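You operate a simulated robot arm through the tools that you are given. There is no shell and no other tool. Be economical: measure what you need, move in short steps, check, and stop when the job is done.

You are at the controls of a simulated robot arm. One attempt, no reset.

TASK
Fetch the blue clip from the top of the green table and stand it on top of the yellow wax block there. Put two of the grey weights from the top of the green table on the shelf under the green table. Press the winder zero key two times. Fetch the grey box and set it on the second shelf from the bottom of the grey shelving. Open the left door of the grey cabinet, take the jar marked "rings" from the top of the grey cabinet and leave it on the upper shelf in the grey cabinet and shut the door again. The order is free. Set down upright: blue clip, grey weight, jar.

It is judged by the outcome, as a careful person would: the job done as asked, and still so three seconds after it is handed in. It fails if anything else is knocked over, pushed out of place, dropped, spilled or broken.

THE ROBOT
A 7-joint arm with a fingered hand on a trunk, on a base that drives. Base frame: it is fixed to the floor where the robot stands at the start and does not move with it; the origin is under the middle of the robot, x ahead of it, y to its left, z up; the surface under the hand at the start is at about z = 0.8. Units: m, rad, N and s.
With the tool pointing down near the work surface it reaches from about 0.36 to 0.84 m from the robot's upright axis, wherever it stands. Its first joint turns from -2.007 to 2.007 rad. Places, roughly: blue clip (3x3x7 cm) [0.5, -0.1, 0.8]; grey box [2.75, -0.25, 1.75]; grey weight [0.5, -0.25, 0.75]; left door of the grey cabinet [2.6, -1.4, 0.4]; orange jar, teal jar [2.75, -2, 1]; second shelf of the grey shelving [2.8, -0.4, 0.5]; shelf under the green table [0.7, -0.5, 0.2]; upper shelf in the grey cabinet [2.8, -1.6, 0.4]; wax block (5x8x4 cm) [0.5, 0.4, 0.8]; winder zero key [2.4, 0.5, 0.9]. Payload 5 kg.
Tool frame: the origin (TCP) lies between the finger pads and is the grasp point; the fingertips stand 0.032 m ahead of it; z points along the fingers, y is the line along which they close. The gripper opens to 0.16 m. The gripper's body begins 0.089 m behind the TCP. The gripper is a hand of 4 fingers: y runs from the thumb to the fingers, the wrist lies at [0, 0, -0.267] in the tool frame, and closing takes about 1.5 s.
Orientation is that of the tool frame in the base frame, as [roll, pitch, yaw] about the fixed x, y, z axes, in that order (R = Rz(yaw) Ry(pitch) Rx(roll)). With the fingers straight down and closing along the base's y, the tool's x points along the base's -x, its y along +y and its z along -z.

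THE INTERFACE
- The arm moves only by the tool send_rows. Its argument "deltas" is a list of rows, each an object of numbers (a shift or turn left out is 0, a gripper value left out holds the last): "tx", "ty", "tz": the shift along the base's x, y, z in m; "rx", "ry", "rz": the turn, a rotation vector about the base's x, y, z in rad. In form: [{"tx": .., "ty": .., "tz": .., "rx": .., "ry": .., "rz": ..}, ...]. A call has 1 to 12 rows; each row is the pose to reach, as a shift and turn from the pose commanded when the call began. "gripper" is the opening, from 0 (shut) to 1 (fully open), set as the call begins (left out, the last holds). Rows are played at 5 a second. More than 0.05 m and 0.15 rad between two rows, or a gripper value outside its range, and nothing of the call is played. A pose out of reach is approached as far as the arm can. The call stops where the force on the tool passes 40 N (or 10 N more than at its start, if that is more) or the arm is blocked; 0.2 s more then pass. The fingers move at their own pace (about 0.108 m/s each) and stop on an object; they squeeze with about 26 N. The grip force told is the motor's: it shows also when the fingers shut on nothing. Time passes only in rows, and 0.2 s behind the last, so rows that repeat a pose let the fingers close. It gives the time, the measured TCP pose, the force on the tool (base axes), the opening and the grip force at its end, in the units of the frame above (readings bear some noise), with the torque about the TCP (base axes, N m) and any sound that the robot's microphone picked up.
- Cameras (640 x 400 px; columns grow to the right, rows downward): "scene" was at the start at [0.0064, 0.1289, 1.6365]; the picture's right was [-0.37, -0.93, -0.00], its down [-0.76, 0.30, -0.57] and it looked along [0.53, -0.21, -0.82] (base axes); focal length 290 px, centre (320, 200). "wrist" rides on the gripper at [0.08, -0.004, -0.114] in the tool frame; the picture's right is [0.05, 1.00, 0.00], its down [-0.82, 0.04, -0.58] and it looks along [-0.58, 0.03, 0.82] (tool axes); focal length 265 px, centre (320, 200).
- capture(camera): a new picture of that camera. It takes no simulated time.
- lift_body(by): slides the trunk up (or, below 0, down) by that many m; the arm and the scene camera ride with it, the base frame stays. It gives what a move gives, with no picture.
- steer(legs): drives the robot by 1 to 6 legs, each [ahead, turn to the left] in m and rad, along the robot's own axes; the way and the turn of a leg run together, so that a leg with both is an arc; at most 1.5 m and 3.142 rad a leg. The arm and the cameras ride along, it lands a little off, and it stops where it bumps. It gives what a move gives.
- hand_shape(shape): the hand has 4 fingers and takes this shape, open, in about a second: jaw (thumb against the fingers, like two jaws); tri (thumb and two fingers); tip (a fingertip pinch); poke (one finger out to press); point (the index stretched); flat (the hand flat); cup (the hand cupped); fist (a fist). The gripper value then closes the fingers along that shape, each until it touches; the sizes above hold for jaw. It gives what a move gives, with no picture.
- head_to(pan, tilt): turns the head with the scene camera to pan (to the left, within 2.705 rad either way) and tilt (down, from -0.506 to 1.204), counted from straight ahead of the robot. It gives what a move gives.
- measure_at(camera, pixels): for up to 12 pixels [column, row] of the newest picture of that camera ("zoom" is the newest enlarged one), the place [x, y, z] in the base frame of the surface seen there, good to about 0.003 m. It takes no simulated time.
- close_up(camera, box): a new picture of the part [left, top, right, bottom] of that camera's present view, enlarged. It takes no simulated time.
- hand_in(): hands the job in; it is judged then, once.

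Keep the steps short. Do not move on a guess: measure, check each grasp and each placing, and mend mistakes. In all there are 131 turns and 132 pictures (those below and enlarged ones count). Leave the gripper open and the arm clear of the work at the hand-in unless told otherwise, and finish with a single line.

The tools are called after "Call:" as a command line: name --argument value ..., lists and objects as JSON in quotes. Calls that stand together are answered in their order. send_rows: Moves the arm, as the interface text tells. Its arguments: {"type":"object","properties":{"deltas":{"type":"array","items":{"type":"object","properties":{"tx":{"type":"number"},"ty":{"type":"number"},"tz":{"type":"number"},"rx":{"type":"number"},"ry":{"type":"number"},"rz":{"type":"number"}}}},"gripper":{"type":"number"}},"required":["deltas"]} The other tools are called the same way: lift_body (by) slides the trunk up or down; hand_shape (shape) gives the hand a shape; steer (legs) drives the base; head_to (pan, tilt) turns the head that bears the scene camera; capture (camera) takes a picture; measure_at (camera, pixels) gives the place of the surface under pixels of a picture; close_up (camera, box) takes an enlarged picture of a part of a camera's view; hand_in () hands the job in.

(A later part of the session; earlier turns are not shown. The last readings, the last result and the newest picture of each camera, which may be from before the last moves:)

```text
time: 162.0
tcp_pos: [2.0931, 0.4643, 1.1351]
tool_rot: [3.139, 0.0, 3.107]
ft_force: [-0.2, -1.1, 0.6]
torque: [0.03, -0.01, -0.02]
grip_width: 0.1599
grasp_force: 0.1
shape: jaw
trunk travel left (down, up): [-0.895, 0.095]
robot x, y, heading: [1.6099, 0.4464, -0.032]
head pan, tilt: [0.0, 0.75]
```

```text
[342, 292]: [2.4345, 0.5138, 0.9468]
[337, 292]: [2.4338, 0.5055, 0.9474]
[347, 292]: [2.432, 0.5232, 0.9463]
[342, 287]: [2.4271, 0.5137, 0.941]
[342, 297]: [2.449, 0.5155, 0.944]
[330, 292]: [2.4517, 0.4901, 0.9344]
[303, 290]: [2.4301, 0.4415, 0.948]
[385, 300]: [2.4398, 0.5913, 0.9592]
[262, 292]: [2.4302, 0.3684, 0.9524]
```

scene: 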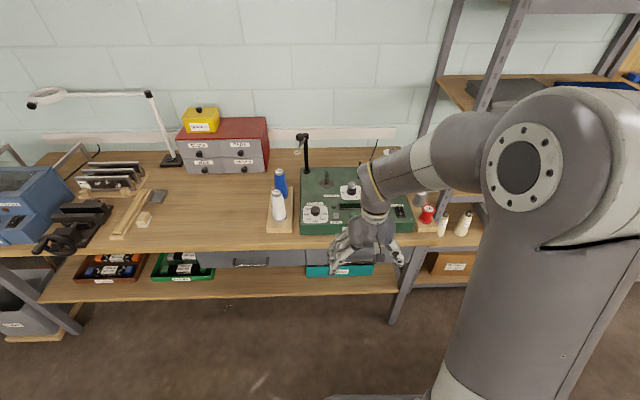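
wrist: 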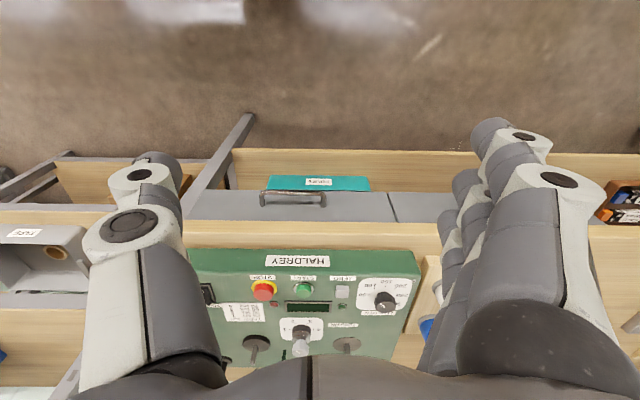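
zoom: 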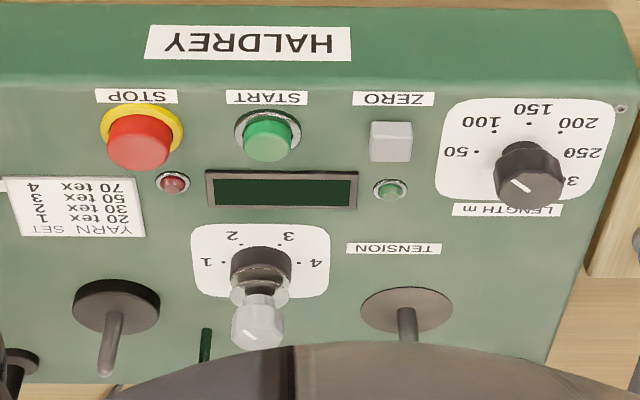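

ZERO key confirmed at (2.434, 0.514, 0.947). I set the poke shape and see where the finger is.

Call:
hand_shape --shape "poke"

Call:
capture --camera "wrist"

Call:
close_up --camera "scene" --box '[310, 160, 430, 280]'

```text
time: 162.9
tcp_pos: [2.0951, 0.4649, 1.1349]
tool_rot: [3.141, 0.002, 3.109]
ft_force: [0.0, 0.4, 0.0]
torque: [0.0, 0.03, 0.01]
grip_width: 0.0
grasp_force: 0.0
shape: poke
trunk travel left (down, up): [-0.895, 0.095]
robot x, y, heading: [1.6151, 0.447, -0.031]
head pan, tilt: [0.0, 0.75]
```

```text
63 pictures are left
```

wrist: 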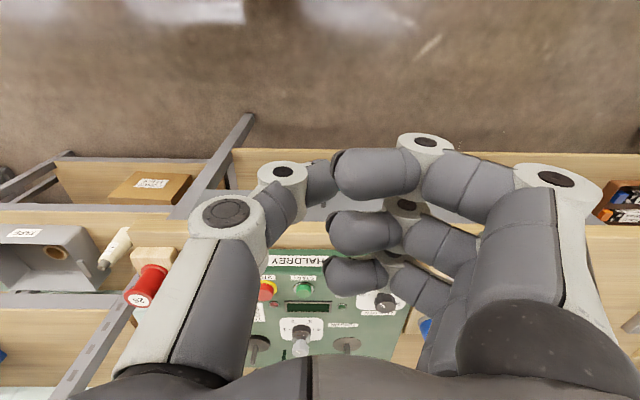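

```text
3.33 times, centred on (370, 220) of scene
```

zoom: 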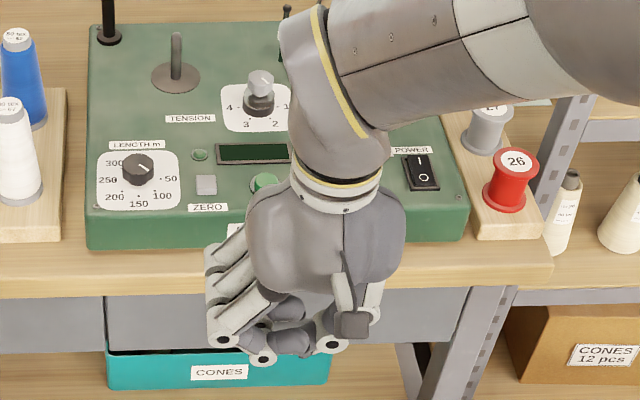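

Not clearly one finger out yet; I try the point shape and look.

Call:
hand_shape --shape "point"

Call:
send_rows --deltas '[{}, {}, {}]'

Call:
capture --camera "wrist"

Call:
close_up --camera "scene" --box '[310, 160, 430, 280]'

```text
time: 163.8
tcp_pos: [2.0956, 0.4655, 1.1339]
tool_rot: [3.138, -0.001, 3.107]
ft_force: [-0.4, 0.5, -0.6]
torque: [0.01, 0.01, -0.01]
grip_width: 0.1526
grasp_force: 0.1
shape: point
trunk travel left (down, up): [-0.895, 0.095]
robot x, y, heading: [1.6146, 0.4456, -0.031]
head pan, tilt: [0.0, 0.75]
```

```text
time: 164.6
tcp_pos: [2.0939, 0.4638, 1.1337]
tool_rot: [3.139, -0.001, 3.108]
ft_force: [-0.4, -0.2, 0.0]
torque: [-0.02, -0.04, -0.01]
grip_width: 0.1526
grasp_force: 0.1
shape: point
trunk travel left (down, up): [-0.895, 0.095]
robot x, y, heading: [1.6119, 0.4471, -0.033]
head pan, tilt: [0.0, 0.75]
```

```text
61 pictures are left
```

wrist: 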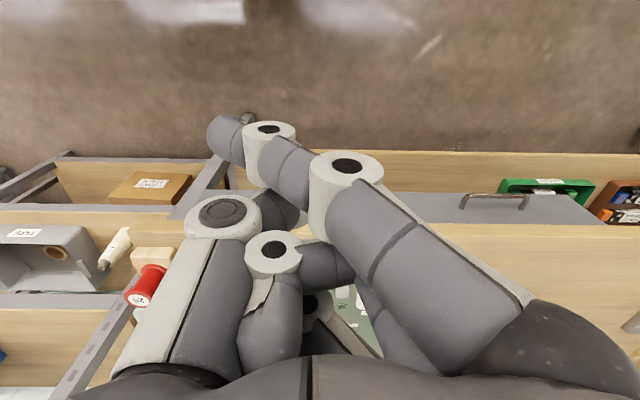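

```text
3.33 times, centred on (370, 220) of scene
```

zoom: 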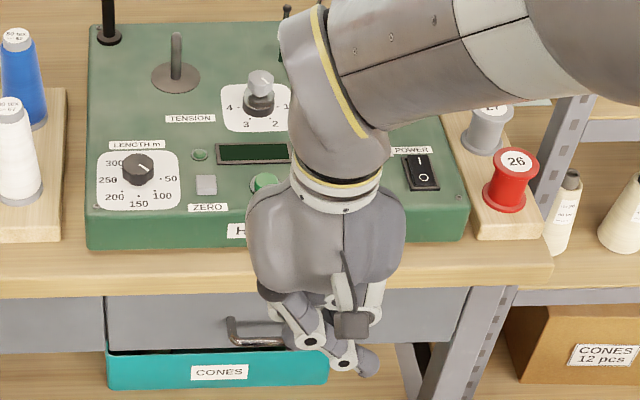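

I measure the index tip in this point shape relative to the TCP, and the other fingers' low points.

Call:
measure_at --camera "wrist" --pixels '[[216, 135], [225, 130], [240, 122], [268, 130], [300, 165], [345, 165], [225, 215], [272, 250], [325, 265], [285, 215]]'

```text
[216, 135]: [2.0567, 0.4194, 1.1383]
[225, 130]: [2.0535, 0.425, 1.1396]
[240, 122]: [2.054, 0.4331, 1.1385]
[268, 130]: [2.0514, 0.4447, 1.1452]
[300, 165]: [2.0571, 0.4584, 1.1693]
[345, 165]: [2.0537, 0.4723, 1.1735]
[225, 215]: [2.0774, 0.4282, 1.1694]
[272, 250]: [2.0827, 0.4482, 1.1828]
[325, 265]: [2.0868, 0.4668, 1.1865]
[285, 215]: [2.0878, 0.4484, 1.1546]
```

The index tip is the lowest part, ~(-0.032,-0.04,-0.012) from the TCP. I drive 0.11 m nearer for reach, then bring the tip above the key.

Call:
steer --legs '[[0.11, 0.03]]'

Call:
head_to --pan 0.1 --tilt 0.8

```text
time: 165.8
tcp_pos: [2.2051, 0.4781, 1.133]
tool_rot: [3.139, -0.003, 3.141]
ft_force: [0.5, 0.0, -0.1]
torque: [0.01, 0.08, 0.0]
grip_width: 0.1525
grasp_force: 0.2
shape: point
trunk travel left (down, up): [-0.895, 0.095]
robot x, y, heading: [1.7215, 0.4448, 0.002]
head pan, tilt: [0.0, 0.75]
```

```text
time: 166.5
tcp_pos: [2.2043, 0.4776, 1.1347]
tool_rot: [3.141, 0.0, 3.141]
ft_force: [-0.5, -0.1, -1.1]
torque: [-0.03, 0.01, 0.03]
grip_width: 0.152
grasp_force: 0.1
shape: point
trunk travel left (down, up): [-0.895, 0.095]
robot x, y, heading: [1.7217, 0.4454, 0.0]
head pan, tilt: [0.099, 0.799]
```

Moving over the key, tip about 5 cm above.

Call:
send_rows --deltas '[{"tx": 0.04, "ty": 0.012}, {"tx": 0.08, "ty": 0.024}, {"tx": 0.12, "ty": 0.036}, {"tx": 0.16, "ty": 0.048}, {"tx": 0.2, "ty": 0.06}, {"tx": 0.24, "ty": 0.07}, {"tx": 0.262, "ty": 0.077, "tz": -0.03}, {"tx": 0.262, "ty": 0.077, "tz": -0.07}, {"tx": 0.262, "ty": 0.077, "tz": -0.11}, {"tx": 0.262, "ty": 0.077, "tz": -0.125}, {"tx": 0.262, "ty": 0.077, "tz": -0.125}]'

Call:
close_up --camera "wrist" --box '[160, 80, 420, 280]'

Call:
capture --camera "scene"

```text
time: 168.9
tcp_pos: [2.4668, 0.5544, 1.0087]
tool_rot: [3.14, 0.0, -3.141]
ft_force: [0.2, -0.4, -0.1]
torque: [0.0, 0.01, 0.0]
grip_width: 0.1524
grasp_force: 0.0
shape: point
trunk travel left (down, up): [-0.895, 0.095]
robot x, y, heading: [1.7208, 0.446, 0.002]
head pan, tilt: [0.099, 0.799]
```

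```text
2.00 times, centred on (290, 180) of wrist
```

zoom: 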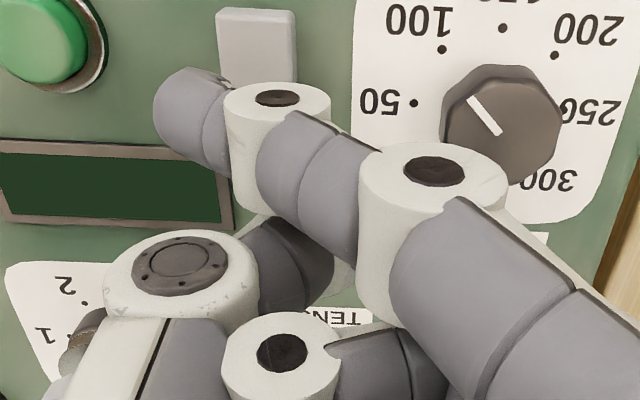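

```text
58 pictures are left
```

scene: 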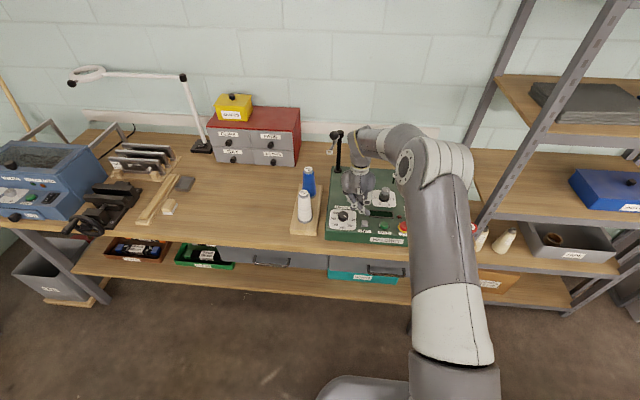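

I measure key and fingertip in this enlarged view.

Call:
measure_at --camera "zoom" --pixels '[[255, 40], [225, 30], [290, 40], [165, 100], [185, 85], [205, 75], [195, 120], [500, 100]]'

Call:
close_up --camera "scene" --box '[320, 160, 420, 250]'

```text
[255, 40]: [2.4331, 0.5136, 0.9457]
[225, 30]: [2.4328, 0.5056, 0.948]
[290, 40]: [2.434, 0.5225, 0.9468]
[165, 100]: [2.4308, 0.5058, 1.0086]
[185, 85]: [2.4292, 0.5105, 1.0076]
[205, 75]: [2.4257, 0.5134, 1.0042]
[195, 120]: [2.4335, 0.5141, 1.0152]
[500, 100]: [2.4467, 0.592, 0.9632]
```

```text
4.44 times, centred on (370, 205) of scene
```

zoom: 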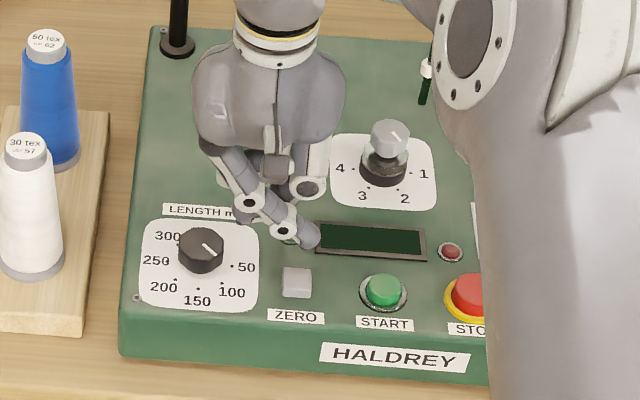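

Tip sits over the key (x,y match), ~4.5 cm above. I descend to just above, then press in 2 mm rows.

Call:
send_rows --deltas '[{"tz": -0.02}, {"tz": -0.035}, {"tz": -0.042}, {"tz": -0.042}]'

Call:
close_up --camera "scene" --box '[320, 180, 400, 250]'

Call:
close_up --camera "wrist" --box '[160, 80, 360, 200]'

```text
time: 169.9
tcp_pos: [2.4666, 0.5561, 0.9671]
tool_rot: [3.141, -0.001, -3.141]
ft_force: [-0.2, -0.1, -1.1]
torque: [0.01, -0.02, -0.02]
grip_width: 0.1521
grasp_force: 0.1
shape: point
trunk travel left (down, up): [-0.895, 0.095]
robot x, y, heading: [1.7206, 0.4459, -0.003]
head pan, tilt: [0.099, 0.799]
```

```text
5.71 times, centred on (360, 215) of scene
```

zoom: 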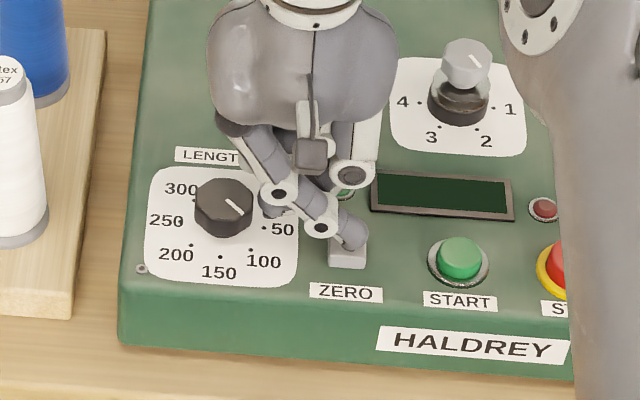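

```text
3.20 times, centred on (260, 140) of wrist
```

zoom: 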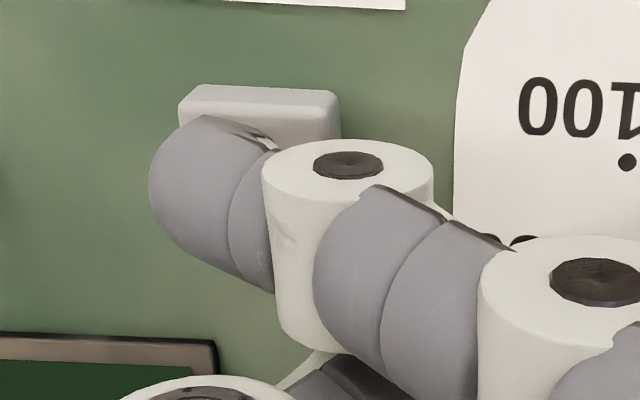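

The tip is a little behind the key's centre; I shift 5 mm toward -x. I also check the gap between the folded finger and the LENGTH knob.

Call:
send_rows --deltas '[{"tx": -0.003}, {"tx": -0.006}, {"tx": -0.006}]'

Call:
close_up --camera "scene" --box '[340, 190, 390, 230]'

Call:
measure_at --camera "zoom" --pixels '[[270, 190], [190, 180], [235, 190], [380, 260], [400, 300], [150, 100], [300, 220]]'

```text
time: 170.7
tcp_pos: [2.4597, 0.5555, 0.9677]
tool_rot: [3.14, 0.0, 3.141]
ft_force: [0.7, 0.1, -0.3]
torque: [0.0, 0.0, -0.04]
grip_width: 0.1523
grasp_force: 0.0
shape: point
trunk travel left (down, up): [-0.895, 0.095]
robot x, y, heading: [1.7252, 0.4425, 0.001]
head pan, tilt: [0.099, 0.799]
```

```text
10.00 times, centred on (365, 210) of scene
```

zoom: 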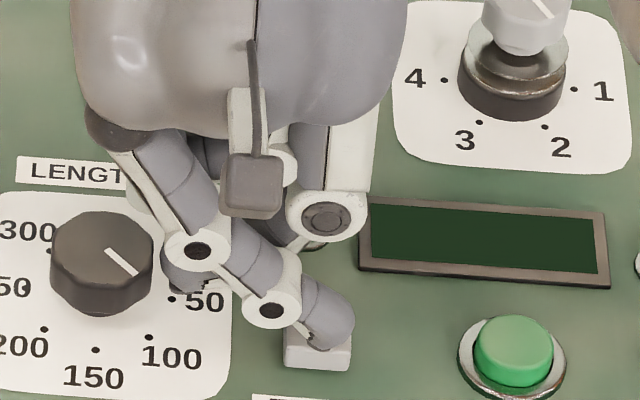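

```text
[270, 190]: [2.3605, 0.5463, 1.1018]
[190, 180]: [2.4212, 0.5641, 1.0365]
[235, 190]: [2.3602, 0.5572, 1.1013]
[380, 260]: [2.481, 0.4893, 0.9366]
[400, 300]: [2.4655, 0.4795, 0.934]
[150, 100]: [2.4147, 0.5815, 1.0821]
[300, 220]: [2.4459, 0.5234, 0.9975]
```

Call:
measure_at --camera "zoom" --pixels '[[185, 275], [170, 260], [150, 265], [105, 230], [320, 330], [340, 320], [320, 360]]'

Call:
send_rows --deltas '[{"tz": -0.003}, {"tz": -0.005}, {"tz": -0.007}, {"tz": -0.007}]'

```text
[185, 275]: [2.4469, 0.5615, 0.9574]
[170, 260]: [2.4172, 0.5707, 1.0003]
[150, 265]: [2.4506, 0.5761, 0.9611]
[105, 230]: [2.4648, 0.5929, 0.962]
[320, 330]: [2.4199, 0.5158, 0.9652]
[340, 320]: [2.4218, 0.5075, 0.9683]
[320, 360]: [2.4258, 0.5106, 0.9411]
```

```text
time: 171.7
tcp_pos: [2.4599, 0.5577, 0.9606]
tool_rot: [3.139, 0.0, -3.141]
ft_force: [0.4, 1.0, 1.2]
torque: [-0.07, 0.06, -0.01]
grip_width: 0.1524
grasp_force: 0.1
shape: point
trunk travel left (down, up): [-0.895, 0.095]
robot x, y, heading: [1.7226, 0.4435, -0.002]
head pan, tilt: [0.099, 0.799]
heard: click
```

A click was heard: first press. I go up 1 cm to release, then look.

Call:
send_rows --deltas '[{"tz": 0.006}, {"tz": 0.014}, {"tz": 0.014}]'

Call:
close_up --camera "scene" --box '[330, 180, 410, 240]'

```text
time: 172.5
tcp_pos: [2.4588, 0.5571, 0.9728]
tool_rot: [3.14, -0.001, -3.141]
ft_force: [-1.1, 0.0, 0.6]
torque: [0.03, -0.02, -0.01]
grip_width: 0.1524
grasp_force: 0.1
shape: point
trunk travel left (down, up): [-0.895, 0.095]
robot x, y, heading: [1.7214, 0.4463, -0.0]
head pan, tilt: [0.099, 0.799]
```

```text
6.67 times, centred on (370, 210) of scene
```

zoom: 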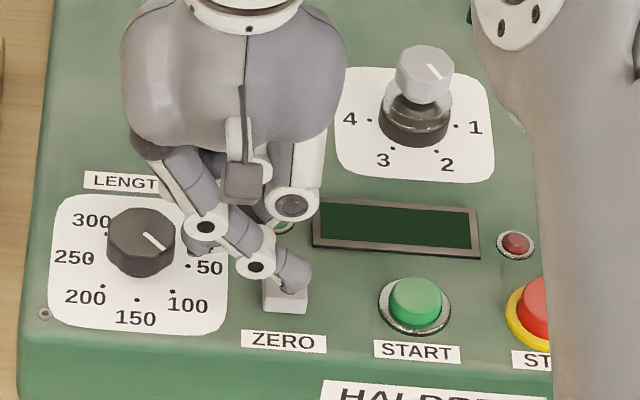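

Key released, knob undisturbed. Second press, then retreat up.

Call:
send_rows --deltas '[{"tz": -0.007}, {"tz": -0.011}, {"tz": -0.014}, {"tz": -0.014}]'

Call:
send_rows --deltas '[{"tz": 0.01}, {"tz": 0.03}, {"tz": 0.06}, {"tz": 0.1}, {"tz": 0.14}, {"tz": 0.16, "tx": -0.04}, {"tz": 0.17, "tx": -0.08}, {"tz": 0.17, "tx": -0.12}, {"tz": 0.17, "tx": -0.16}, {"tz": 0.17, "tx": -0.2}, {"tz": 0.17, "tx": -0.24}]'

```text
time: 173.5
tcp_pos: [2.4606, 0.556, 0.9587]
tool_rot: [3.14, 0.0, -3.142]
ft_force: [-0.1, 1.0, 1.7]
torque: [-0.11, 0.06, 0.0]
grip_width: 0.1522
grasp_force: 0.0
shape: point
trunk travel left (down, up): [-0.895, 0.095]
robot x, y, heading: [1.7202, 0.4455, -0.0]
head pan, tilt: [0.099, 0.799]
heard: click
```

```text
time: 175.9
tcp_pos: [2.2167, 0.558, 1.1309]
tool_rot: [3.141, 0.001, 3.14]
ft_force: [-0.2, 0.1, -0.1]
torque: [0.0, -0.04, 0.0]
grip_width: 0.1522
grasp_force: 0.0
shape: point
trunk travel left (down, up): [-0.895, 0.095]
robot x, y, heading: [1.7202, 0.4424, -0.003]
head pan, tilt: [0.099, 0.799]
```

Two presses done. Open the hand to jaw, and drive along the aisle to face the shelving at y≈-0.35.

Call:
hand_shape --shape "jaw"

Call:
steer --legs '[[-0.1, 0], [0, -1.571], [0.8, 0], [0, 1.571]]'

Call:
head_to --pan 0.0 --tilt 0.1

Call:
capture --camera "scene"

```text
time: 176.8
tcp_pos: [2.2187, 0.5562, 1.13]
tool_rot: [3.139, 0.0, 3.141]
ft_force: [0.0, 0.8, 0.0]
torque: [0.05, 0.01, -0.01]
grip_width: 0.1599
grasp_force: 0.0
shape: jaw
trunk travel left (down, up): [-0.895, 0.095]
robot x, y, heading: [1.7266, 0.4458, 0.001]
head pan, tilt: [0.099, 0.799]
```

```text
time: 189.6
tcp_pos: [2.1043, -0.2531, 1.1302]
tool_rot: [3.14, -0.001, 3.124]
ft_force: [0.3, 0.2, -0.2]
torque: [0.0, -0.01, 0.0]
grip_width: 0.1601
grasp_force: 0.0
shape: jaw
trunk travel left (down, up): [-0.895, 0.095]
robot x, y, heading: [1.6065, -0.3592, -0.014]
head pan, tilt: [0.099, 0.799]
```

```text
time: 190.6
tcp_pos: [2.103, -0.2546, 1.131]
tool_rot: [3.14, -0.001, 3.123]
ft_force: [0.0, 0.0, -0.5]
torque: [0.0, 0.01, 0.01]
grip_width: 0.1601
grasp_force: 0.0
shape: jaw
trunk travel left (down, up): [-0.895, 0.095]
robot x, y, heading: [1.6057, -0.3596, -0.02]
head pan, tilt: [0.0, 0.099]
```

```text
52 pictures are left
```

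scene: 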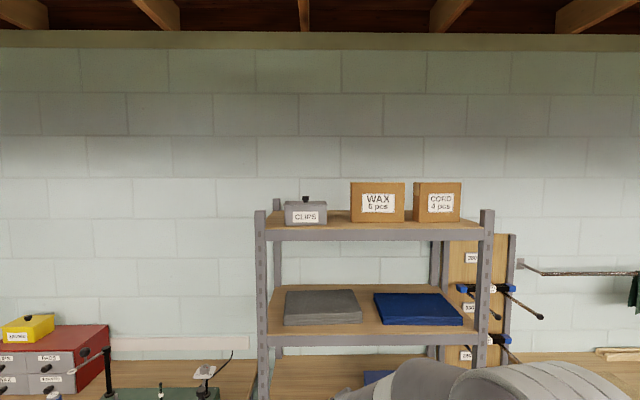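

The grey box "CLIPS" with a knob is at (306,212). I measure it and the shelves, and look lower at the second shelf.

Call:
measure_at --camera "scene" --pixels '[[288, 206], [324, 206], [288, 222], [324, 222], [306, 198], [306, 216], [340, 220], [290, 228], [268, 225], [355, 215], [480, 225], [300, 202]]'

Call:
close_up --camera "scene" --box '[260, 170, 380, 250]'

Call:
head_to --pan 0.0 --tilt 0.7

Call:
capture --camera "scene"

```text
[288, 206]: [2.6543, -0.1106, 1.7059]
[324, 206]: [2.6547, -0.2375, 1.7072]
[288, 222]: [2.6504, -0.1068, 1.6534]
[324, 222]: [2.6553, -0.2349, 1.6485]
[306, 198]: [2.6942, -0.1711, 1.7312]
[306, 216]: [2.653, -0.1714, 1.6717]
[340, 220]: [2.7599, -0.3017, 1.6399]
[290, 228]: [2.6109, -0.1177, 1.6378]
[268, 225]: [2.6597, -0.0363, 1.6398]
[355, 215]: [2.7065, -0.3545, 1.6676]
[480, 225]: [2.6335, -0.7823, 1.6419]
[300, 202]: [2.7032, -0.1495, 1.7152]
```

```text
5.00 times, centred on (320, 210) of scene
```

zoom: 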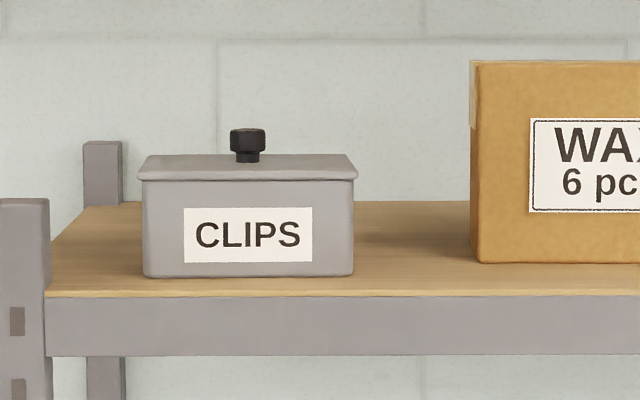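

```text
time: 191.6
tcp_pos: [2.1035, -0.2547, 1.1306]
tool_rot: [3.139, 0.0, 3.126]
ft_force: [0.0, -0.2, 0.2]
torque: [-0.06, 0.01, -0.02]
grip_width: 0.1598
grasp_force: 0.0
shape: jaw
trunk travel left (down, up): [-0.895, 0.095]
robot x, y, heading: [1.6093, -0.3586, -0.02]
head pan, tilt: [0.0, 0.7]
```

```text
50 pictures are left
```

scene: 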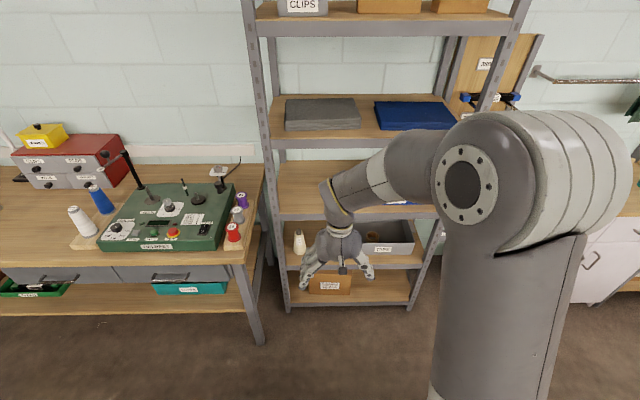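

The box is ~0.147 m wide and ~0.10 deep, with a lid lip: tight for the 0.16 m opening, so I need an accurate close view. I raise trunk and hand, well in front of the shelving.

Call:
lift_body --by 0.09

Call:
send_rows --deltas '[{"tz": 0.05}, {"tz": 0.1}, {"tz": 0.15}, {"tz": 0.2}, {"tz": 0.25}, {"tz": 0.3, "ry": -0.12}, {"tz": 0.34, "ry": -0.25}, {"tz": 0.38, "ry": -0.38}, {"tz": 0.42, "ry": -0.5}, {"tz": 0.46, "ry": -0.62}, {"tz": 0.5, "ry": -0.74}, {"tz": 0.54, "ry": -0.87}]'

Call:
capture --camera "wrist"

```text
time: 192.9
tcp_pos: [2.1033, -0.2536, 1.2189]
tool_rot: [3.138, 0.001, 3.124]
ft_force: [0.0, -1.3, -0.2]
torque: [0.0, -0.02, -0.01]
grip_width: 0.1598
grasp_force: 0.0
shape: jaw
trunk travel left (down, up): [-0.985, 0.005]
robot x, y, heading: [1.6028, -0.3575, -0.014]
head pan, tilt: [0.0, 0.7]
```

```text
time: 195.5
tcp_pos: [2.1427, -0.2381, 1.7361]
tool_rot: [3.125, 0.869, 3.118]
ft_force: [0.6, 0.5, -0.7]
torque: [-0.09, -0.02, -0.05]
grip_width: 0.16
grasp_force: 0.2
shape: jaw
out of reach, approached as far as the arm can: row 11, 12
trunk travel left (down, up): [-0.985, 0.005]
robot x, y, heading: [1.6092, -0.361, -0.014]
head pan, tilt: [0.0, 0.7]
```

```text
49 pictures are left
```

wrist: 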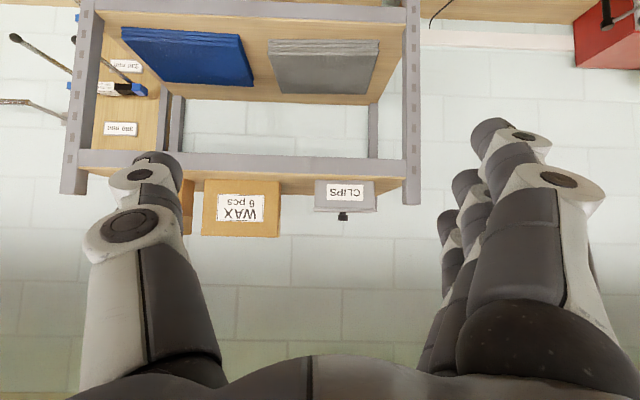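

Close to the arm's limit so near the body; further ahead and lower may be fine. I measure the box edges in an enlarged wrist view.

Call:
close_up --camera "wrist" --box '[280, 160, 420, 240]'

Call:
measure_at --camera "zoom" --pixels '[[162, 150], [162, 120], [430, 150], [430, 120], [162, 205], [435, 195], [300, 110], [290, 250], [290, 220], [440, 205], [158, 210]]'

```text
4.57 times, centred on (350, 200) of wrist
```

zoom: 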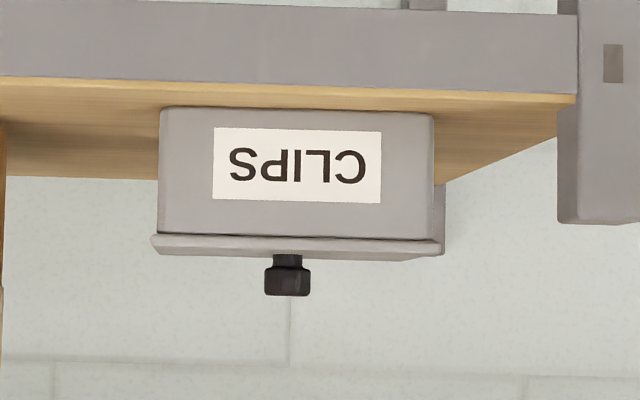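

```text
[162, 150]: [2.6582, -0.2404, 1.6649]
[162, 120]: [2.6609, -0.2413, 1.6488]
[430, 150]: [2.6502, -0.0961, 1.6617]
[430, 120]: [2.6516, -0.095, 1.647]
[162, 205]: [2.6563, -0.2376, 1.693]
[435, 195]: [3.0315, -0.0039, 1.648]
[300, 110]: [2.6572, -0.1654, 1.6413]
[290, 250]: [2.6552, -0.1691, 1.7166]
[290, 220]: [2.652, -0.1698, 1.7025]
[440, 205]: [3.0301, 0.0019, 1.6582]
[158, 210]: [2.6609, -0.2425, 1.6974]
```

The lid is about as wide as the opening (0.16), so I'd better take the box by its lid knob with a fingertip pinch. I set the tip shape and look.

Call:
hand_shape --shape "tip"

Call:
capture --camera "wrist"

Call:
measure_at --camera "wrist" --pixels '[[490, 130], [480, 125], [150, 160], [175, 170], [460, 185], [445, 225], [180, 185]]'

```text
time: 196.4
tcp_pos: [2.1403, -0.2433, 1.7372]
tool_rot: [3.119, 0.869, 3.114]
ft_force: [0.5, 0.3, 0.3]
torque: [-0.02, 0.02, 0.02]
grip_width: 0.1599
grasp_force: 0.1
shape: tip
trunk travel left (down, up): [-0.985, 0.005]
robot x, y, heading: [1.6056, -0.3585, -0.015]
head pan, tilt: [0.0, 0.7]
```

```text
47 pictures are left
```

wrist: 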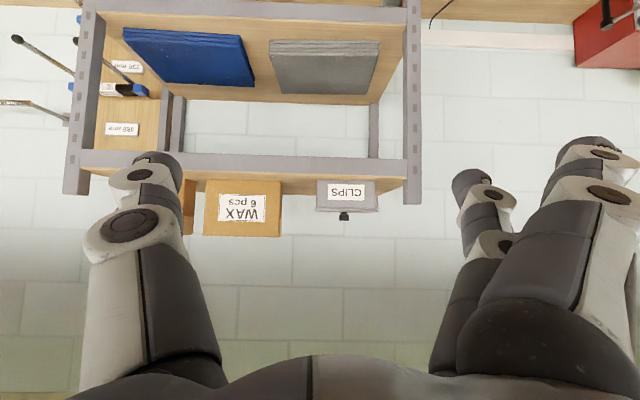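

```text
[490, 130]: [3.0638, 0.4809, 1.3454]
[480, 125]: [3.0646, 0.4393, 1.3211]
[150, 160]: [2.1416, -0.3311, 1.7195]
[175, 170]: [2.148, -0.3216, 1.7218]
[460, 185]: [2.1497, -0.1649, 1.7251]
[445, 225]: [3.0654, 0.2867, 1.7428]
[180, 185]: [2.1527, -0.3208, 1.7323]
```

In tip shape thumb and middle finger oppose, the index is swung outward. I test-close in free air to see the pinch.

Call:
send_rows --deltas '[{}, {}, {}, {}, {}, {}, {}, {}]' --gripper 0

Call:
capture --camera "wrist"

Call:
measure_at --camera "wrist" --pixels '[[320, 170], [300, 175], [340, 165], [330, 190], [400, 160], [500, 150], [590, 150], [270, 180]]'

```text
time: 198.2
tcp_pos: [2.1406, -0.2443, 1.7381]
tool_rot: [3.12, 0.868, 3.115]
ft_force: [0.2, -0.5, -0.8]
torque: [-0.01, -0.01, -0.01]
grip_width: 0.0
grasp_force: 26.3
shape: tip
trunk travel left (down, up): [-0.985, 0.005]
robot x, y, heading: [1.6025, -0.3612, -0.018]
head pan, tilt: [0.0, 0.7]
```

```text
46 pictures are left
```

wrist: 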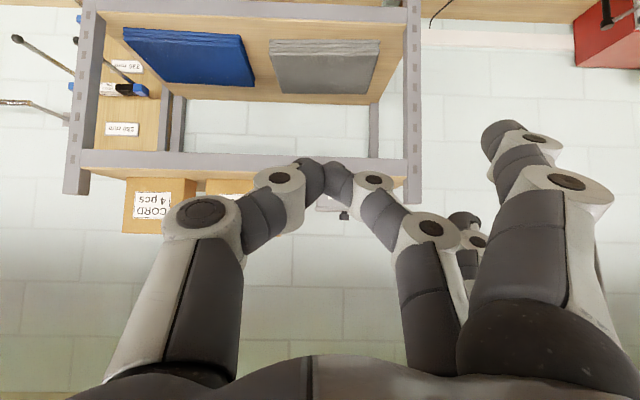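

```text
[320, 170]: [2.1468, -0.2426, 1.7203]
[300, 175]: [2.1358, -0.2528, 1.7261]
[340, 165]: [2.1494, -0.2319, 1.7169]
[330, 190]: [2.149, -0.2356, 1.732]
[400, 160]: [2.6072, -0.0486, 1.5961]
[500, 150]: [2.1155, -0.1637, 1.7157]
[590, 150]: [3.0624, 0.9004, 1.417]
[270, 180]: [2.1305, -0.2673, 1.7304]
```

The box is best taken across its depth (~0.10 m), with the hand coming from the free left side pointing to -y, tilted 50°. I go back to jaw and turn the hand -90° about the vertical while still clear of the shelving.

Call:
hand_shape --shape "jaw"

Call:
send_rows --deltas '[{"rz": -0.14, "ty": 0.01}, {"rz": -0.28, "ty": 0.02}, {"rz": -0.42, "ty": 0.03}, {"rz": -0.56, "ty": 0.04}, {"rz": -0.7, "ty": 0.05}, {"rz": -0.84, "ty": 0.05}, {"rz": -0.98, "ty": 0.05}, {"rz": -1.12, "ty": 0.05}, {"rz": -1.26, "ty": 0.05}, {"rz": -1.4, "ty": 0.05}, {"rz": -1.54, "ty": 0.05}, {"rz": -1.54, "ty": 0.05}]' --gripper 1

Call:
measure_at --camera "zoom" --pixels '[[5, 150], [600, 200], [560, 200], [630, 190], [100, 170]]'

```text
time: 199.1
tcp_pos: [2.1413, -0.2439, 1.7384]
tool_rot: [3.122, 0.87, 3.115]
ft_force: [0.7, -0.9, -0.2]
torque: [0.01, 0.02, 0.03]
grip_width: 0.1601
grasp_force: 0.0
shape: jaw
trunk travel left (down, up): [-0.985, 0.005]
robot x, y, heading: [1.6084, -0.354, -0.019]
head pan, tilt: [0.0, 0.7]
```

```text
time: 201.7
tcp_pos: [2.1283, -0.2053, 1.6933]
tool_rot: [3.122, 0.869, 1.579]
ft_force: [1.9, -1.4, 1.3]
torque: [0.25, 0.08, -0.08]
grip_width: 0.16
grasp_force: 0.0
shape: jaw
out of reach, approached as far as the arm can: row 9, 10, 11, 12
trunk travel left (down, up): [-0.985, 0.005]
robot x, y, heading: [1.6051, -0.3586, -0.021]
head pan, tilt: [0.0, 0.7]
```

```text
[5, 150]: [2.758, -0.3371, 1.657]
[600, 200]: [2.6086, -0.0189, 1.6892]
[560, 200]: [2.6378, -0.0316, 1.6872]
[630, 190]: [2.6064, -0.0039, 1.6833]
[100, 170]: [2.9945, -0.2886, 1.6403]
```

The pose is close to the reach limit (wrist height), so I must stand near. I check how far the base extends in front, looking down.

Call:
head_to --pan 0.4 --tilt 1.2

Call:
capture --camera "scene"

Call:
measure_at --camera "scene" --pixels '[[320, 330], [320, 360], [260, 340], [380, 340], [200, 360], [320, 120], [250, 110], [320, 60], [200, 150], [320, 300], [150, 200], [400, 330]]'

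```text
time: 202.6
tcp_pos: [2.1249, -0.2037, 1.6873]
tool_rot: [3.13, 0.871, 1.59]
ft_force: [-0.6, 0.4, 0.2]
torque: [-0.12, 0.04, -0.06]
grip_width: 0.1599
grasp_force: 0.1
shape: jaw
trunk travel left (down, up): [-0.985, 0.005]
robot x, y, heading: [1.6082, -0.3555, -0.015]
head pan, tilt: [0.4, 1.201]
```

```text
45 pictures are left
```

scene: 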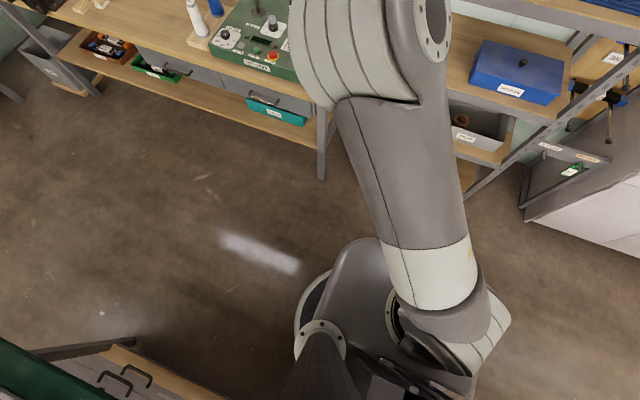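

```text
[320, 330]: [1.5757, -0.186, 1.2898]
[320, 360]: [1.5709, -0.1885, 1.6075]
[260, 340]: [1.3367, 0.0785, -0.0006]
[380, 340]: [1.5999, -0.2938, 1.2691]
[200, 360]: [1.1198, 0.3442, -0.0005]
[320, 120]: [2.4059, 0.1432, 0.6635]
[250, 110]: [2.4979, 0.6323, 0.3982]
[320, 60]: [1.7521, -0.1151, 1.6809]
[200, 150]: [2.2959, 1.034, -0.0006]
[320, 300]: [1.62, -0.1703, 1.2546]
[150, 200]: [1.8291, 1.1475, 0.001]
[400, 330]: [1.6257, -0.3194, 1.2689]
```

Call:
measure_at --camera "scene" --pixels '[[355, 243], [335, 260], [310, 285], [300, 310], [297, 335], [320, 275], [326, 140], [320, 170], [375, 242]]'

```text
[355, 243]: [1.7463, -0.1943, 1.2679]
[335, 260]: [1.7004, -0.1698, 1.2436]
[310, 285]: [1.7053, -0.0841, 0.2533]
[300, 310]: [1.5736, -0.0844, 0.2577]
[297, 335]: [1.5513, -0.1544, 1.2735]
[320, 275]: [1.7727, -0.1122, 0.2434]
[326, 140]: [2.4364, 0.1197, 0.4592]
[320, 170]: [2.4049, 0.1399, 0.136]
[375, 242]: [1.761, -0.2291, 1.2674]
```

The base radius is about 0.30 and it can go in under the bench edge; the bench leg is at (2.405,0.14). I drive to about (2.10,-0.08).

Call:
steer --legs '[[0, 0.525], [0.56, 0], [0, -0.51]]'

Call:
send_rows --deltas '[{"rx": -0.09}, {"rx": -0.177}, {"rx": -0.177}]'

Call:
head_to --pan -0.1 --tilt 0.25

Call:
capture --camera "scene"

Call:
capture --camera "wrist"

```text
time: 208.8
tcp_pos: [2.6203, 0.071, 1.6909]
tool_rot: [3.117, 0.87, 1.585]
ft_force: [0.1, 0.1, 0.5]
torque: [0.01, 0.05, -0.03]
grip_width: 0.16
grasp_force: 0.1
shape: jaw
trunk travel left (down, up): [-0.985, 0.005]
robot x, y, heading: [2.1042, -0.0836, -0.001]
head pan, tilt: [0.4, 1.201]
```

```text
time: 209.6
tcp_pos: [2.621, 0.07, 1.6898]
tool_rot: [3.123, 1.048, 1.587]
ft_force: [0.6, -0.4, 0.1]
torque: [-0.01, 0.0, 0.02]
grip_width: 0.1603
grasp_force: 0.0
shape: jaw
trunk travel left (down, up): [-0.985, 0.005]
robot x, y, heading: [2.1013, -0.0808, -0.007]
head pan, tilt: [0.4, 1.201]
```

```text
time: 210.8
tcp_pos: [2.6194, 0.0719, 1.6886]
tool_rot: [3.123, 1.047, 1.591]
ft_force: [-0.3, 0.2, 1.4]
torque: [-0.02, 0.03, 0.01]
grip_width: 0.1602
grasp_force: 0.1
shape: jaw
trunk travel left (down, up): [-0.985, 0.005]
robot x, y, heading: [2.1024, -0.0852, -0.008]
head pan, tilt: [-0.099, 0.25]
```

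```text
44 pictures are left
```

scene: 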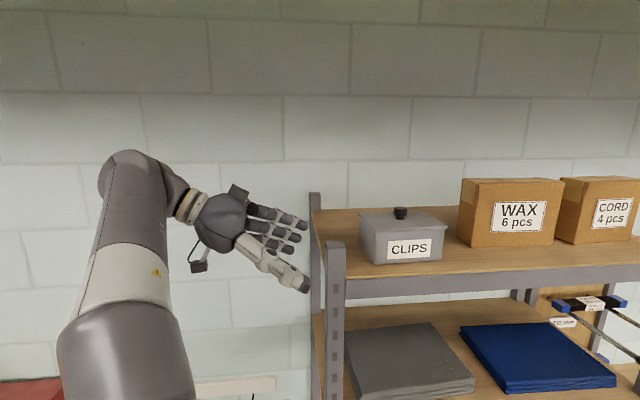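

```text
43 pictures are left
```

wrist: 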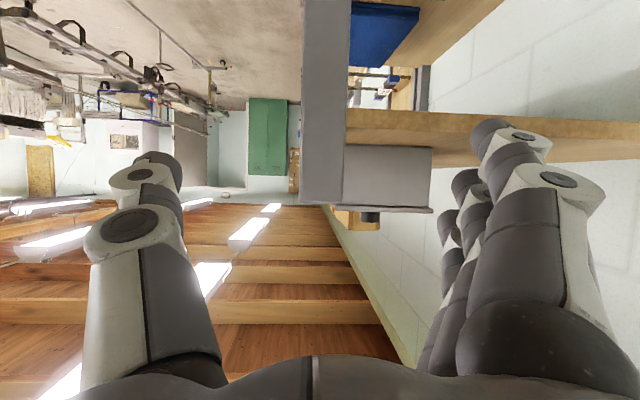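

Good posture. I measure the lid's corners, knob, and post top from here.

Call:
measure_at --camera "scene" --pixels '[[376, 230], [444, 227], [363, 214], [430, 210], [401, 209], [380, 262], [438, 258], [372, 245], [362, 225], [335, 246], [345, 250], [315, 196]]'

Call:
close_up --camera "scene" --box '[230, 170, 470, 290]'

```text
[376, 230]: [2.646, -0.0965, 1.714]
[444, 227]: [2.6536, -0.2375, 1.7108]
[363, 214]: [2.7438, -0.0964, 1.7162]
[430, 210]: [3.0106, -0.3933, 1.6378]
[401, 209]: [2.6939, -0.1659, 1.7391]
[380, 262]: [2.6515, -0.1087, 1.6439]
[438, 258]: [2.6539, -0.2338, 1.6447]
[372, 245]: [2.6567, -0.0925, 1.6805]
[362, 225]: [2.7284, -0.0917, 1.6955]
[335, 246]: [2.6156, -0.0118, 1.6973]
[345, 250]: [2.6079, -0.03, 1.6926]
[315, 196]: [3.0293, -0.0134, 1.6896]
```

```text
2.67 times, centred on (350, 230) of scene
```

zoom: 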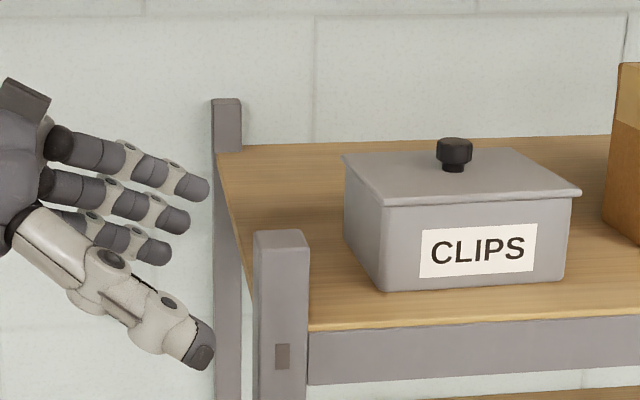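

I check the thumb's lowest points relative to the post top (1.693).

Call:
measure_at --camera "zoom" --pixels '[[200, 360], [205, 330], [150, 350], [130, 310], [100, 300], [160, 255], [200, 195], [60, 250]]'

Call:
send_rows --deltas '[{"tz": 0.02, "tx": 0.02}, {"tz": 0.045, "tx": 0.05}, {"tz": 0.05, "tx": 0.082}, {"tz": 0.05, "tx": 0.082}]'

```text
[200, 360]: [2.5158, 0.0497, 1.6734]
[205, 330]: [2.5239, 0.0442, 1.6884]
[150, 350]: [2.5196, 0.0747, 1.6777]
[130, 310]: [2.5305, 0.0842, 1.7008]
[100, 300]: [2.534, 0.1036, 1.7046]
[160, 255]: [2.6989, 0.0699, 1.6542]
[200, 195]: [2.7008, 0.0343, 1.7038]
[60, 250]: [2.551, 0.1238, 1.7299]
```

```text
time: 211.8
tcp_pos: [2.6468, 0.0601, 1.7202]
tool_rot: [3.115, 1.046, 1.583]
ft_force: [-0.4, -0.3, 0.3]
torque: [-0.01, -0.05, 0.03]
grip_width: 0.1596
grasp_force: 0.0
shape: jaw
out of reach, approached as far as the arm can: row 2, 3, 4
trunk travel left (down, up): [-0.985, 0.005]
robot x, y, heading: [2.1024, -0.0836, -0.0]
head pan, tilt: [-0.099, 0.25]
```

At the reach limit here; I need to stand closer and more to the right. I draw the hand back, then re-approach with the base to about (2.22,-0.14).

Call:
send_rows --deltas '[{"tx": -0.04, "tz": -0.02}, {"tx": -0.08, "ty": 0.02, "tz": -0.03}, {"tx": -0.12, "ty": 0.05, "tz": -0.03}, {"tx": -0.16, "ty": 0.09, "tz": -0.03}, {"tx": -0.2, "ty": 0.1, "tz": -0.03}, {"tx": -0.2, "ty": 0.1, "tz": -0.03}]'

Call:
steer --legs '[[-0.35, 0], [0, -0.13], [0.475, 0], [0, 0.13]]'

Call:
capture --camera "scene"

```text
refused: row 4 steps farther than a row can; nothing moved
```

```text
time: 216.1
tcp_pos: [2.5359, -0.0407, 1.7246]
tool_rot: [3.109, 1.055, 1.451]
ft_force: [-20.0, 0.8, -0.4]
torque: [0.04, 0.55, 0.41]
grip_width: 0.1597
grasp_force: 0.1
shape: jaw
trunk travel left (down, up): [-0.985, 0.005]
robot x, y, heading: [1.9843, -0.1094, -0.128]
head pan, tilt: [-0.099, 0.25]
stopped in leg 3: the force on the tool passed its limit at 47 N (the readings are from after the stop); the commanded pose is now the measured one
```

```text
41 pictures are left
```

scene: 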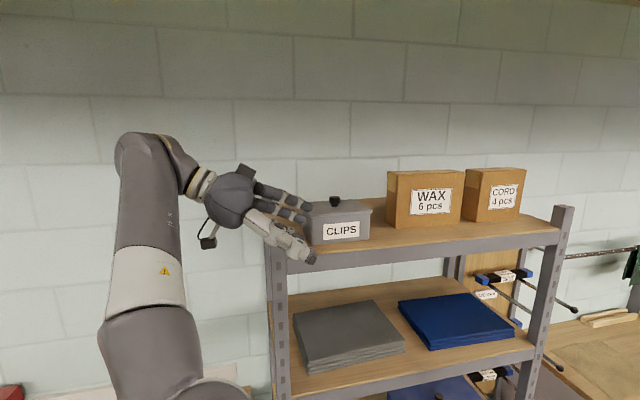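

The row call was refused while the drive still ran, so a finger pushed against something (likely the box or post). I back off straight away and look.

Call:
steer --legs '[[-0.25, 0]]'

Call:
capture --camera "scene"

Call:
close_up --camera "scene" --box '[250, 170, 410, 270]'

Call:
measure_at --camera "scene" --pixels '[[318, 225], [360, 222], [336, 205], [340, 228], [320, 212]]'

```text
time: 217.9
tcp_pos: [2.2892, -0.0057, 1.7227]
tool_rot: [3.114, 1.053, 1.459]
ft_force: [-1.1, -0.3, 0.7]
torque: [0.01, -0.04, 0.03]
grip_width: 0.1601
grasp_force: 0.0
shape: jaw
trunk travel left (down, up): [-0.985, 0.005]
robot x, y, heading: [1.7323, -0.0807, -0.133]
head pan, tilt: [-0.099, 0.25]
```

```text
40 pictures are left
```

scene: 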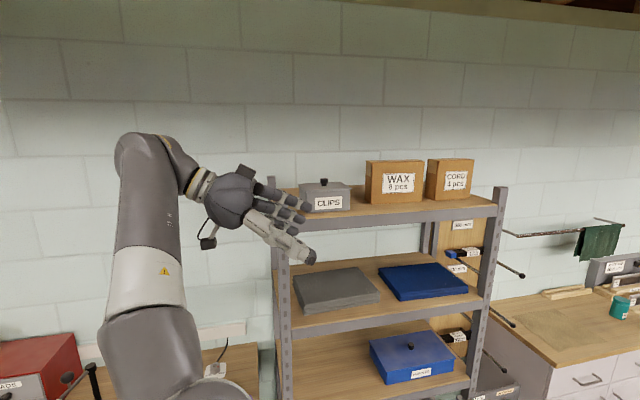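

```text
4.00 times, centred on (330, 220) of scene
```

zoom: 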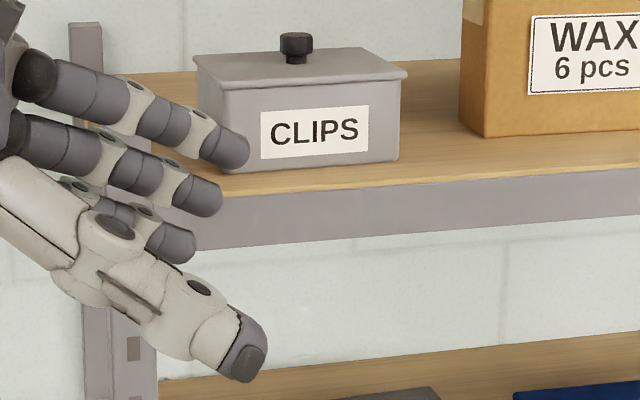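

```text
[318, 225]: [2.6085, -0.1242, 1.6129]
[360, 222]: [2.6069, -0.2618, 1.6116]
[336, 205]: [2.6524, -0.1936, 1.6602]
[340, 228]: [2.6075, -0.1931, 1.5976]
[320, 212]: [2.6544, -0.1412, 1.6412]
```

The box is unmoved. Now I draw the hand back and to the left in small steps.

Call:
send_rows --deltas '[{"tx": -0.03, "ty": 0.02}, {"tx": -0.06, "ty": 0.04}, {"tx": -0.09, "ty": 0.06}, {"tx": -0.12, "ty": 0.08}, {"tx": -0.15, "ty": 0.1}, {"tx": -0.15, "ty": 0.1}]'

```text
time: 219.3
tcp_pos: [2.1287, 0.105, 1.7163]
tool_rot: [3.076, 1.07, 1.452]
ft_force: [-2.5, 1.3, 0.4]
torque: [-0.04, -0.15, 0.23]
grip_width: 0.1596
grasp_force: 0.0
shape: jaw
out of reach, approached as far as the arm can: row 4, 5, 6
trunk travel left (down, up): [-0.985, 0.005]
robot x, y, heading: [1.7331, -0.0791, -0.125]
head pan, tilt: [-0.099, 0.25]
```

Driving in on an arc to about (2.21,-0.13), heading straight.

Call:
steer --legs '[[0, -0.06], [0.48, 0.19]]'

```text
time: 222.7
tcp_pos: [2.6049, 0.0998, 1.7165]
tool_rot: [3.088, 1.066, 1.596]
ft_force: [0.1, -0.6, -0.8]
torque: [-0.03, 0.05, -0.03]
grip_width: 0.1599
grasp_force: 0.1
shape: jaw
trunk travel left (down, up): [-0.985, 0.005]
robot x, y, heading: [2.2254, -0.1272, 0.001]
head pan, tilt: [-0.099, 0.25]
```

Now hand to x 2.70 and z≈1.745, still left of the post.

Call:
send_rows --deltas '[{"tx": 0.04, "tz": 0.01}, {"tx": 0.08, "ty": -0.015, "tz": 0.02}, {"tx": 0.096, "ty": -0.04, "tz": 0.028}, {"tx": 0.096, "ty": -0.05, "tz": 0.028}, {"tx": 0.096, "ty": -0.05, "tz": 0.028}]'

Call:
head_to --pan -0.1 --tilt 0.35

Call:
capture --camera "scene"

```text
time: 223.9
tcp_pos: [2.7002, 0.0494, 1.7443]
tool_rot: [3.093, 1.064, 1.596]
ft_force: [1.5, 0.2, 0.1]
torque: [0.0, 0.06, -0.08]
grip_width: 0.16
grasp_force: 0.0
shape: jaw
out of reach, approached as far as the arm can: row 1, 2, 3
trunk travel left (down, up): [-0.985, 0.005]
robot x, y, heading: [2.2287, -0.1265, -0.002]
head pan, tilt: [-0.099, 0.25]
```

```text
time: 224.6
tcp_pos: [2.6959, 0.0504, 1.7452]
tool_rot: [3.086, 1.064, 1.594]
ft_force: [-0.5, 0.9, 0.1]
torque: [-0.04, 0.01, 0.01]
grip_width: 0.1601
grasp_force: 0.2
shape: jaw
trunk travel left (down, up): [-0.985, 0.005]
robot x, y, heading: [2.225, -0.1263, 0.001]
head pan, tilt: [-0.099, 0.351]
```

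```text
38 pictures are left
```

scene: 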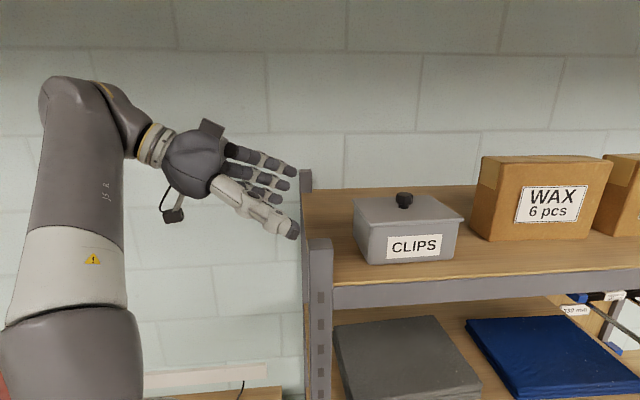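

Call:
measure_at --camera "scene" --pixels '[[292, 238], [275, 230], [255, 215], [318, 242], [280, 200], [384, 220], [455, 216], [365, 203]]'

```text
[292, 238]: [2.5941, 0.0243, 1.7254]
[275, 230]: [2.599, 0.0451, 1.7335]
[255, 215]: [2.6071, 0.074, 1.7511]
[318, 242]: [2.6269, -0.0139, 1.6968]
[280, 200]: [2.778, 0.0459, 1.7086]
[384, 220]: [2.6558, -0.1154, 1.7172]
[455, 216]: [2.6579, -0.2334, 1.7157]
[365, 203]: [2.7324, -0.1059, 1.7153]
```

Thumb clears the post by ~2 cm. Advance over the post, then down alongside the box.

Call:
send_rows --deltas '[{"ty": -0.04}, {"ty": -0.08}, {"ty": -0.12}, {"ty": -0.145, "tz": -0.005}, {"ty": -0.17, "tz": -0.02}, {"ty": -0.19, "tz": -0.035}, {"ty": -0.195, "tz": -0.047}, {"ty": -0.195, "tz": -0.047}]'

Call:
capture --camera "scene"

Call:
capture --camera "wrist"

```text
time: 226.4
tcp_pos: [2.7, -0.1431, 1.6998]
tool_rot: [3.078, 1.07, 1.588]
ft_force: [5.1, 6.2, 34.7]
torque: [1.59, -0.65, -0.12]
grip_width: 0.1595
grasp_force: 0.0
shape: jaw
trunk travel left (down, up): [-0.985, 0.005]
robot x, y, heading: [2.2234, -0.129, 0.004]
head pan, tilt: [-0.099, 0.351]
heard: snap
```

```text
37 pictures are left
```

scene: 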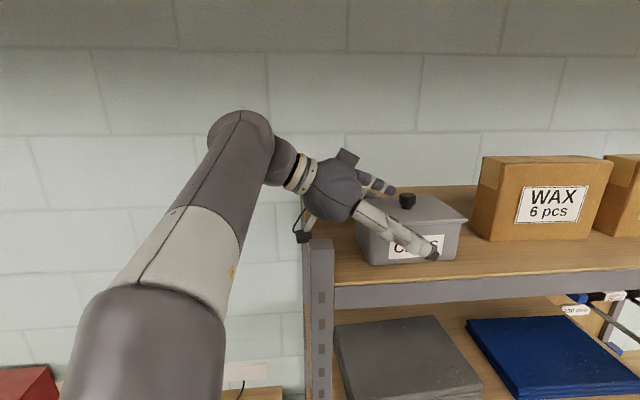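

```text
36 pictures are left
```

wrist: 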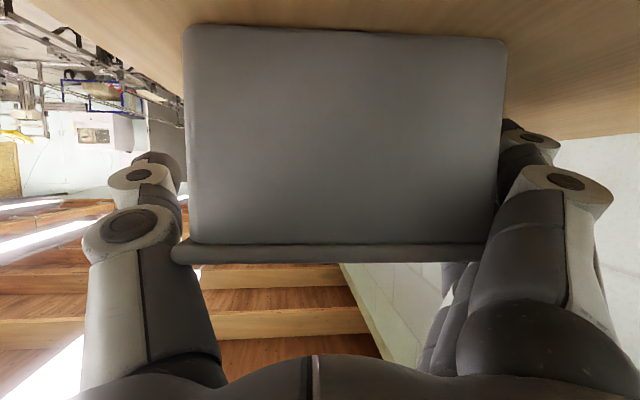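

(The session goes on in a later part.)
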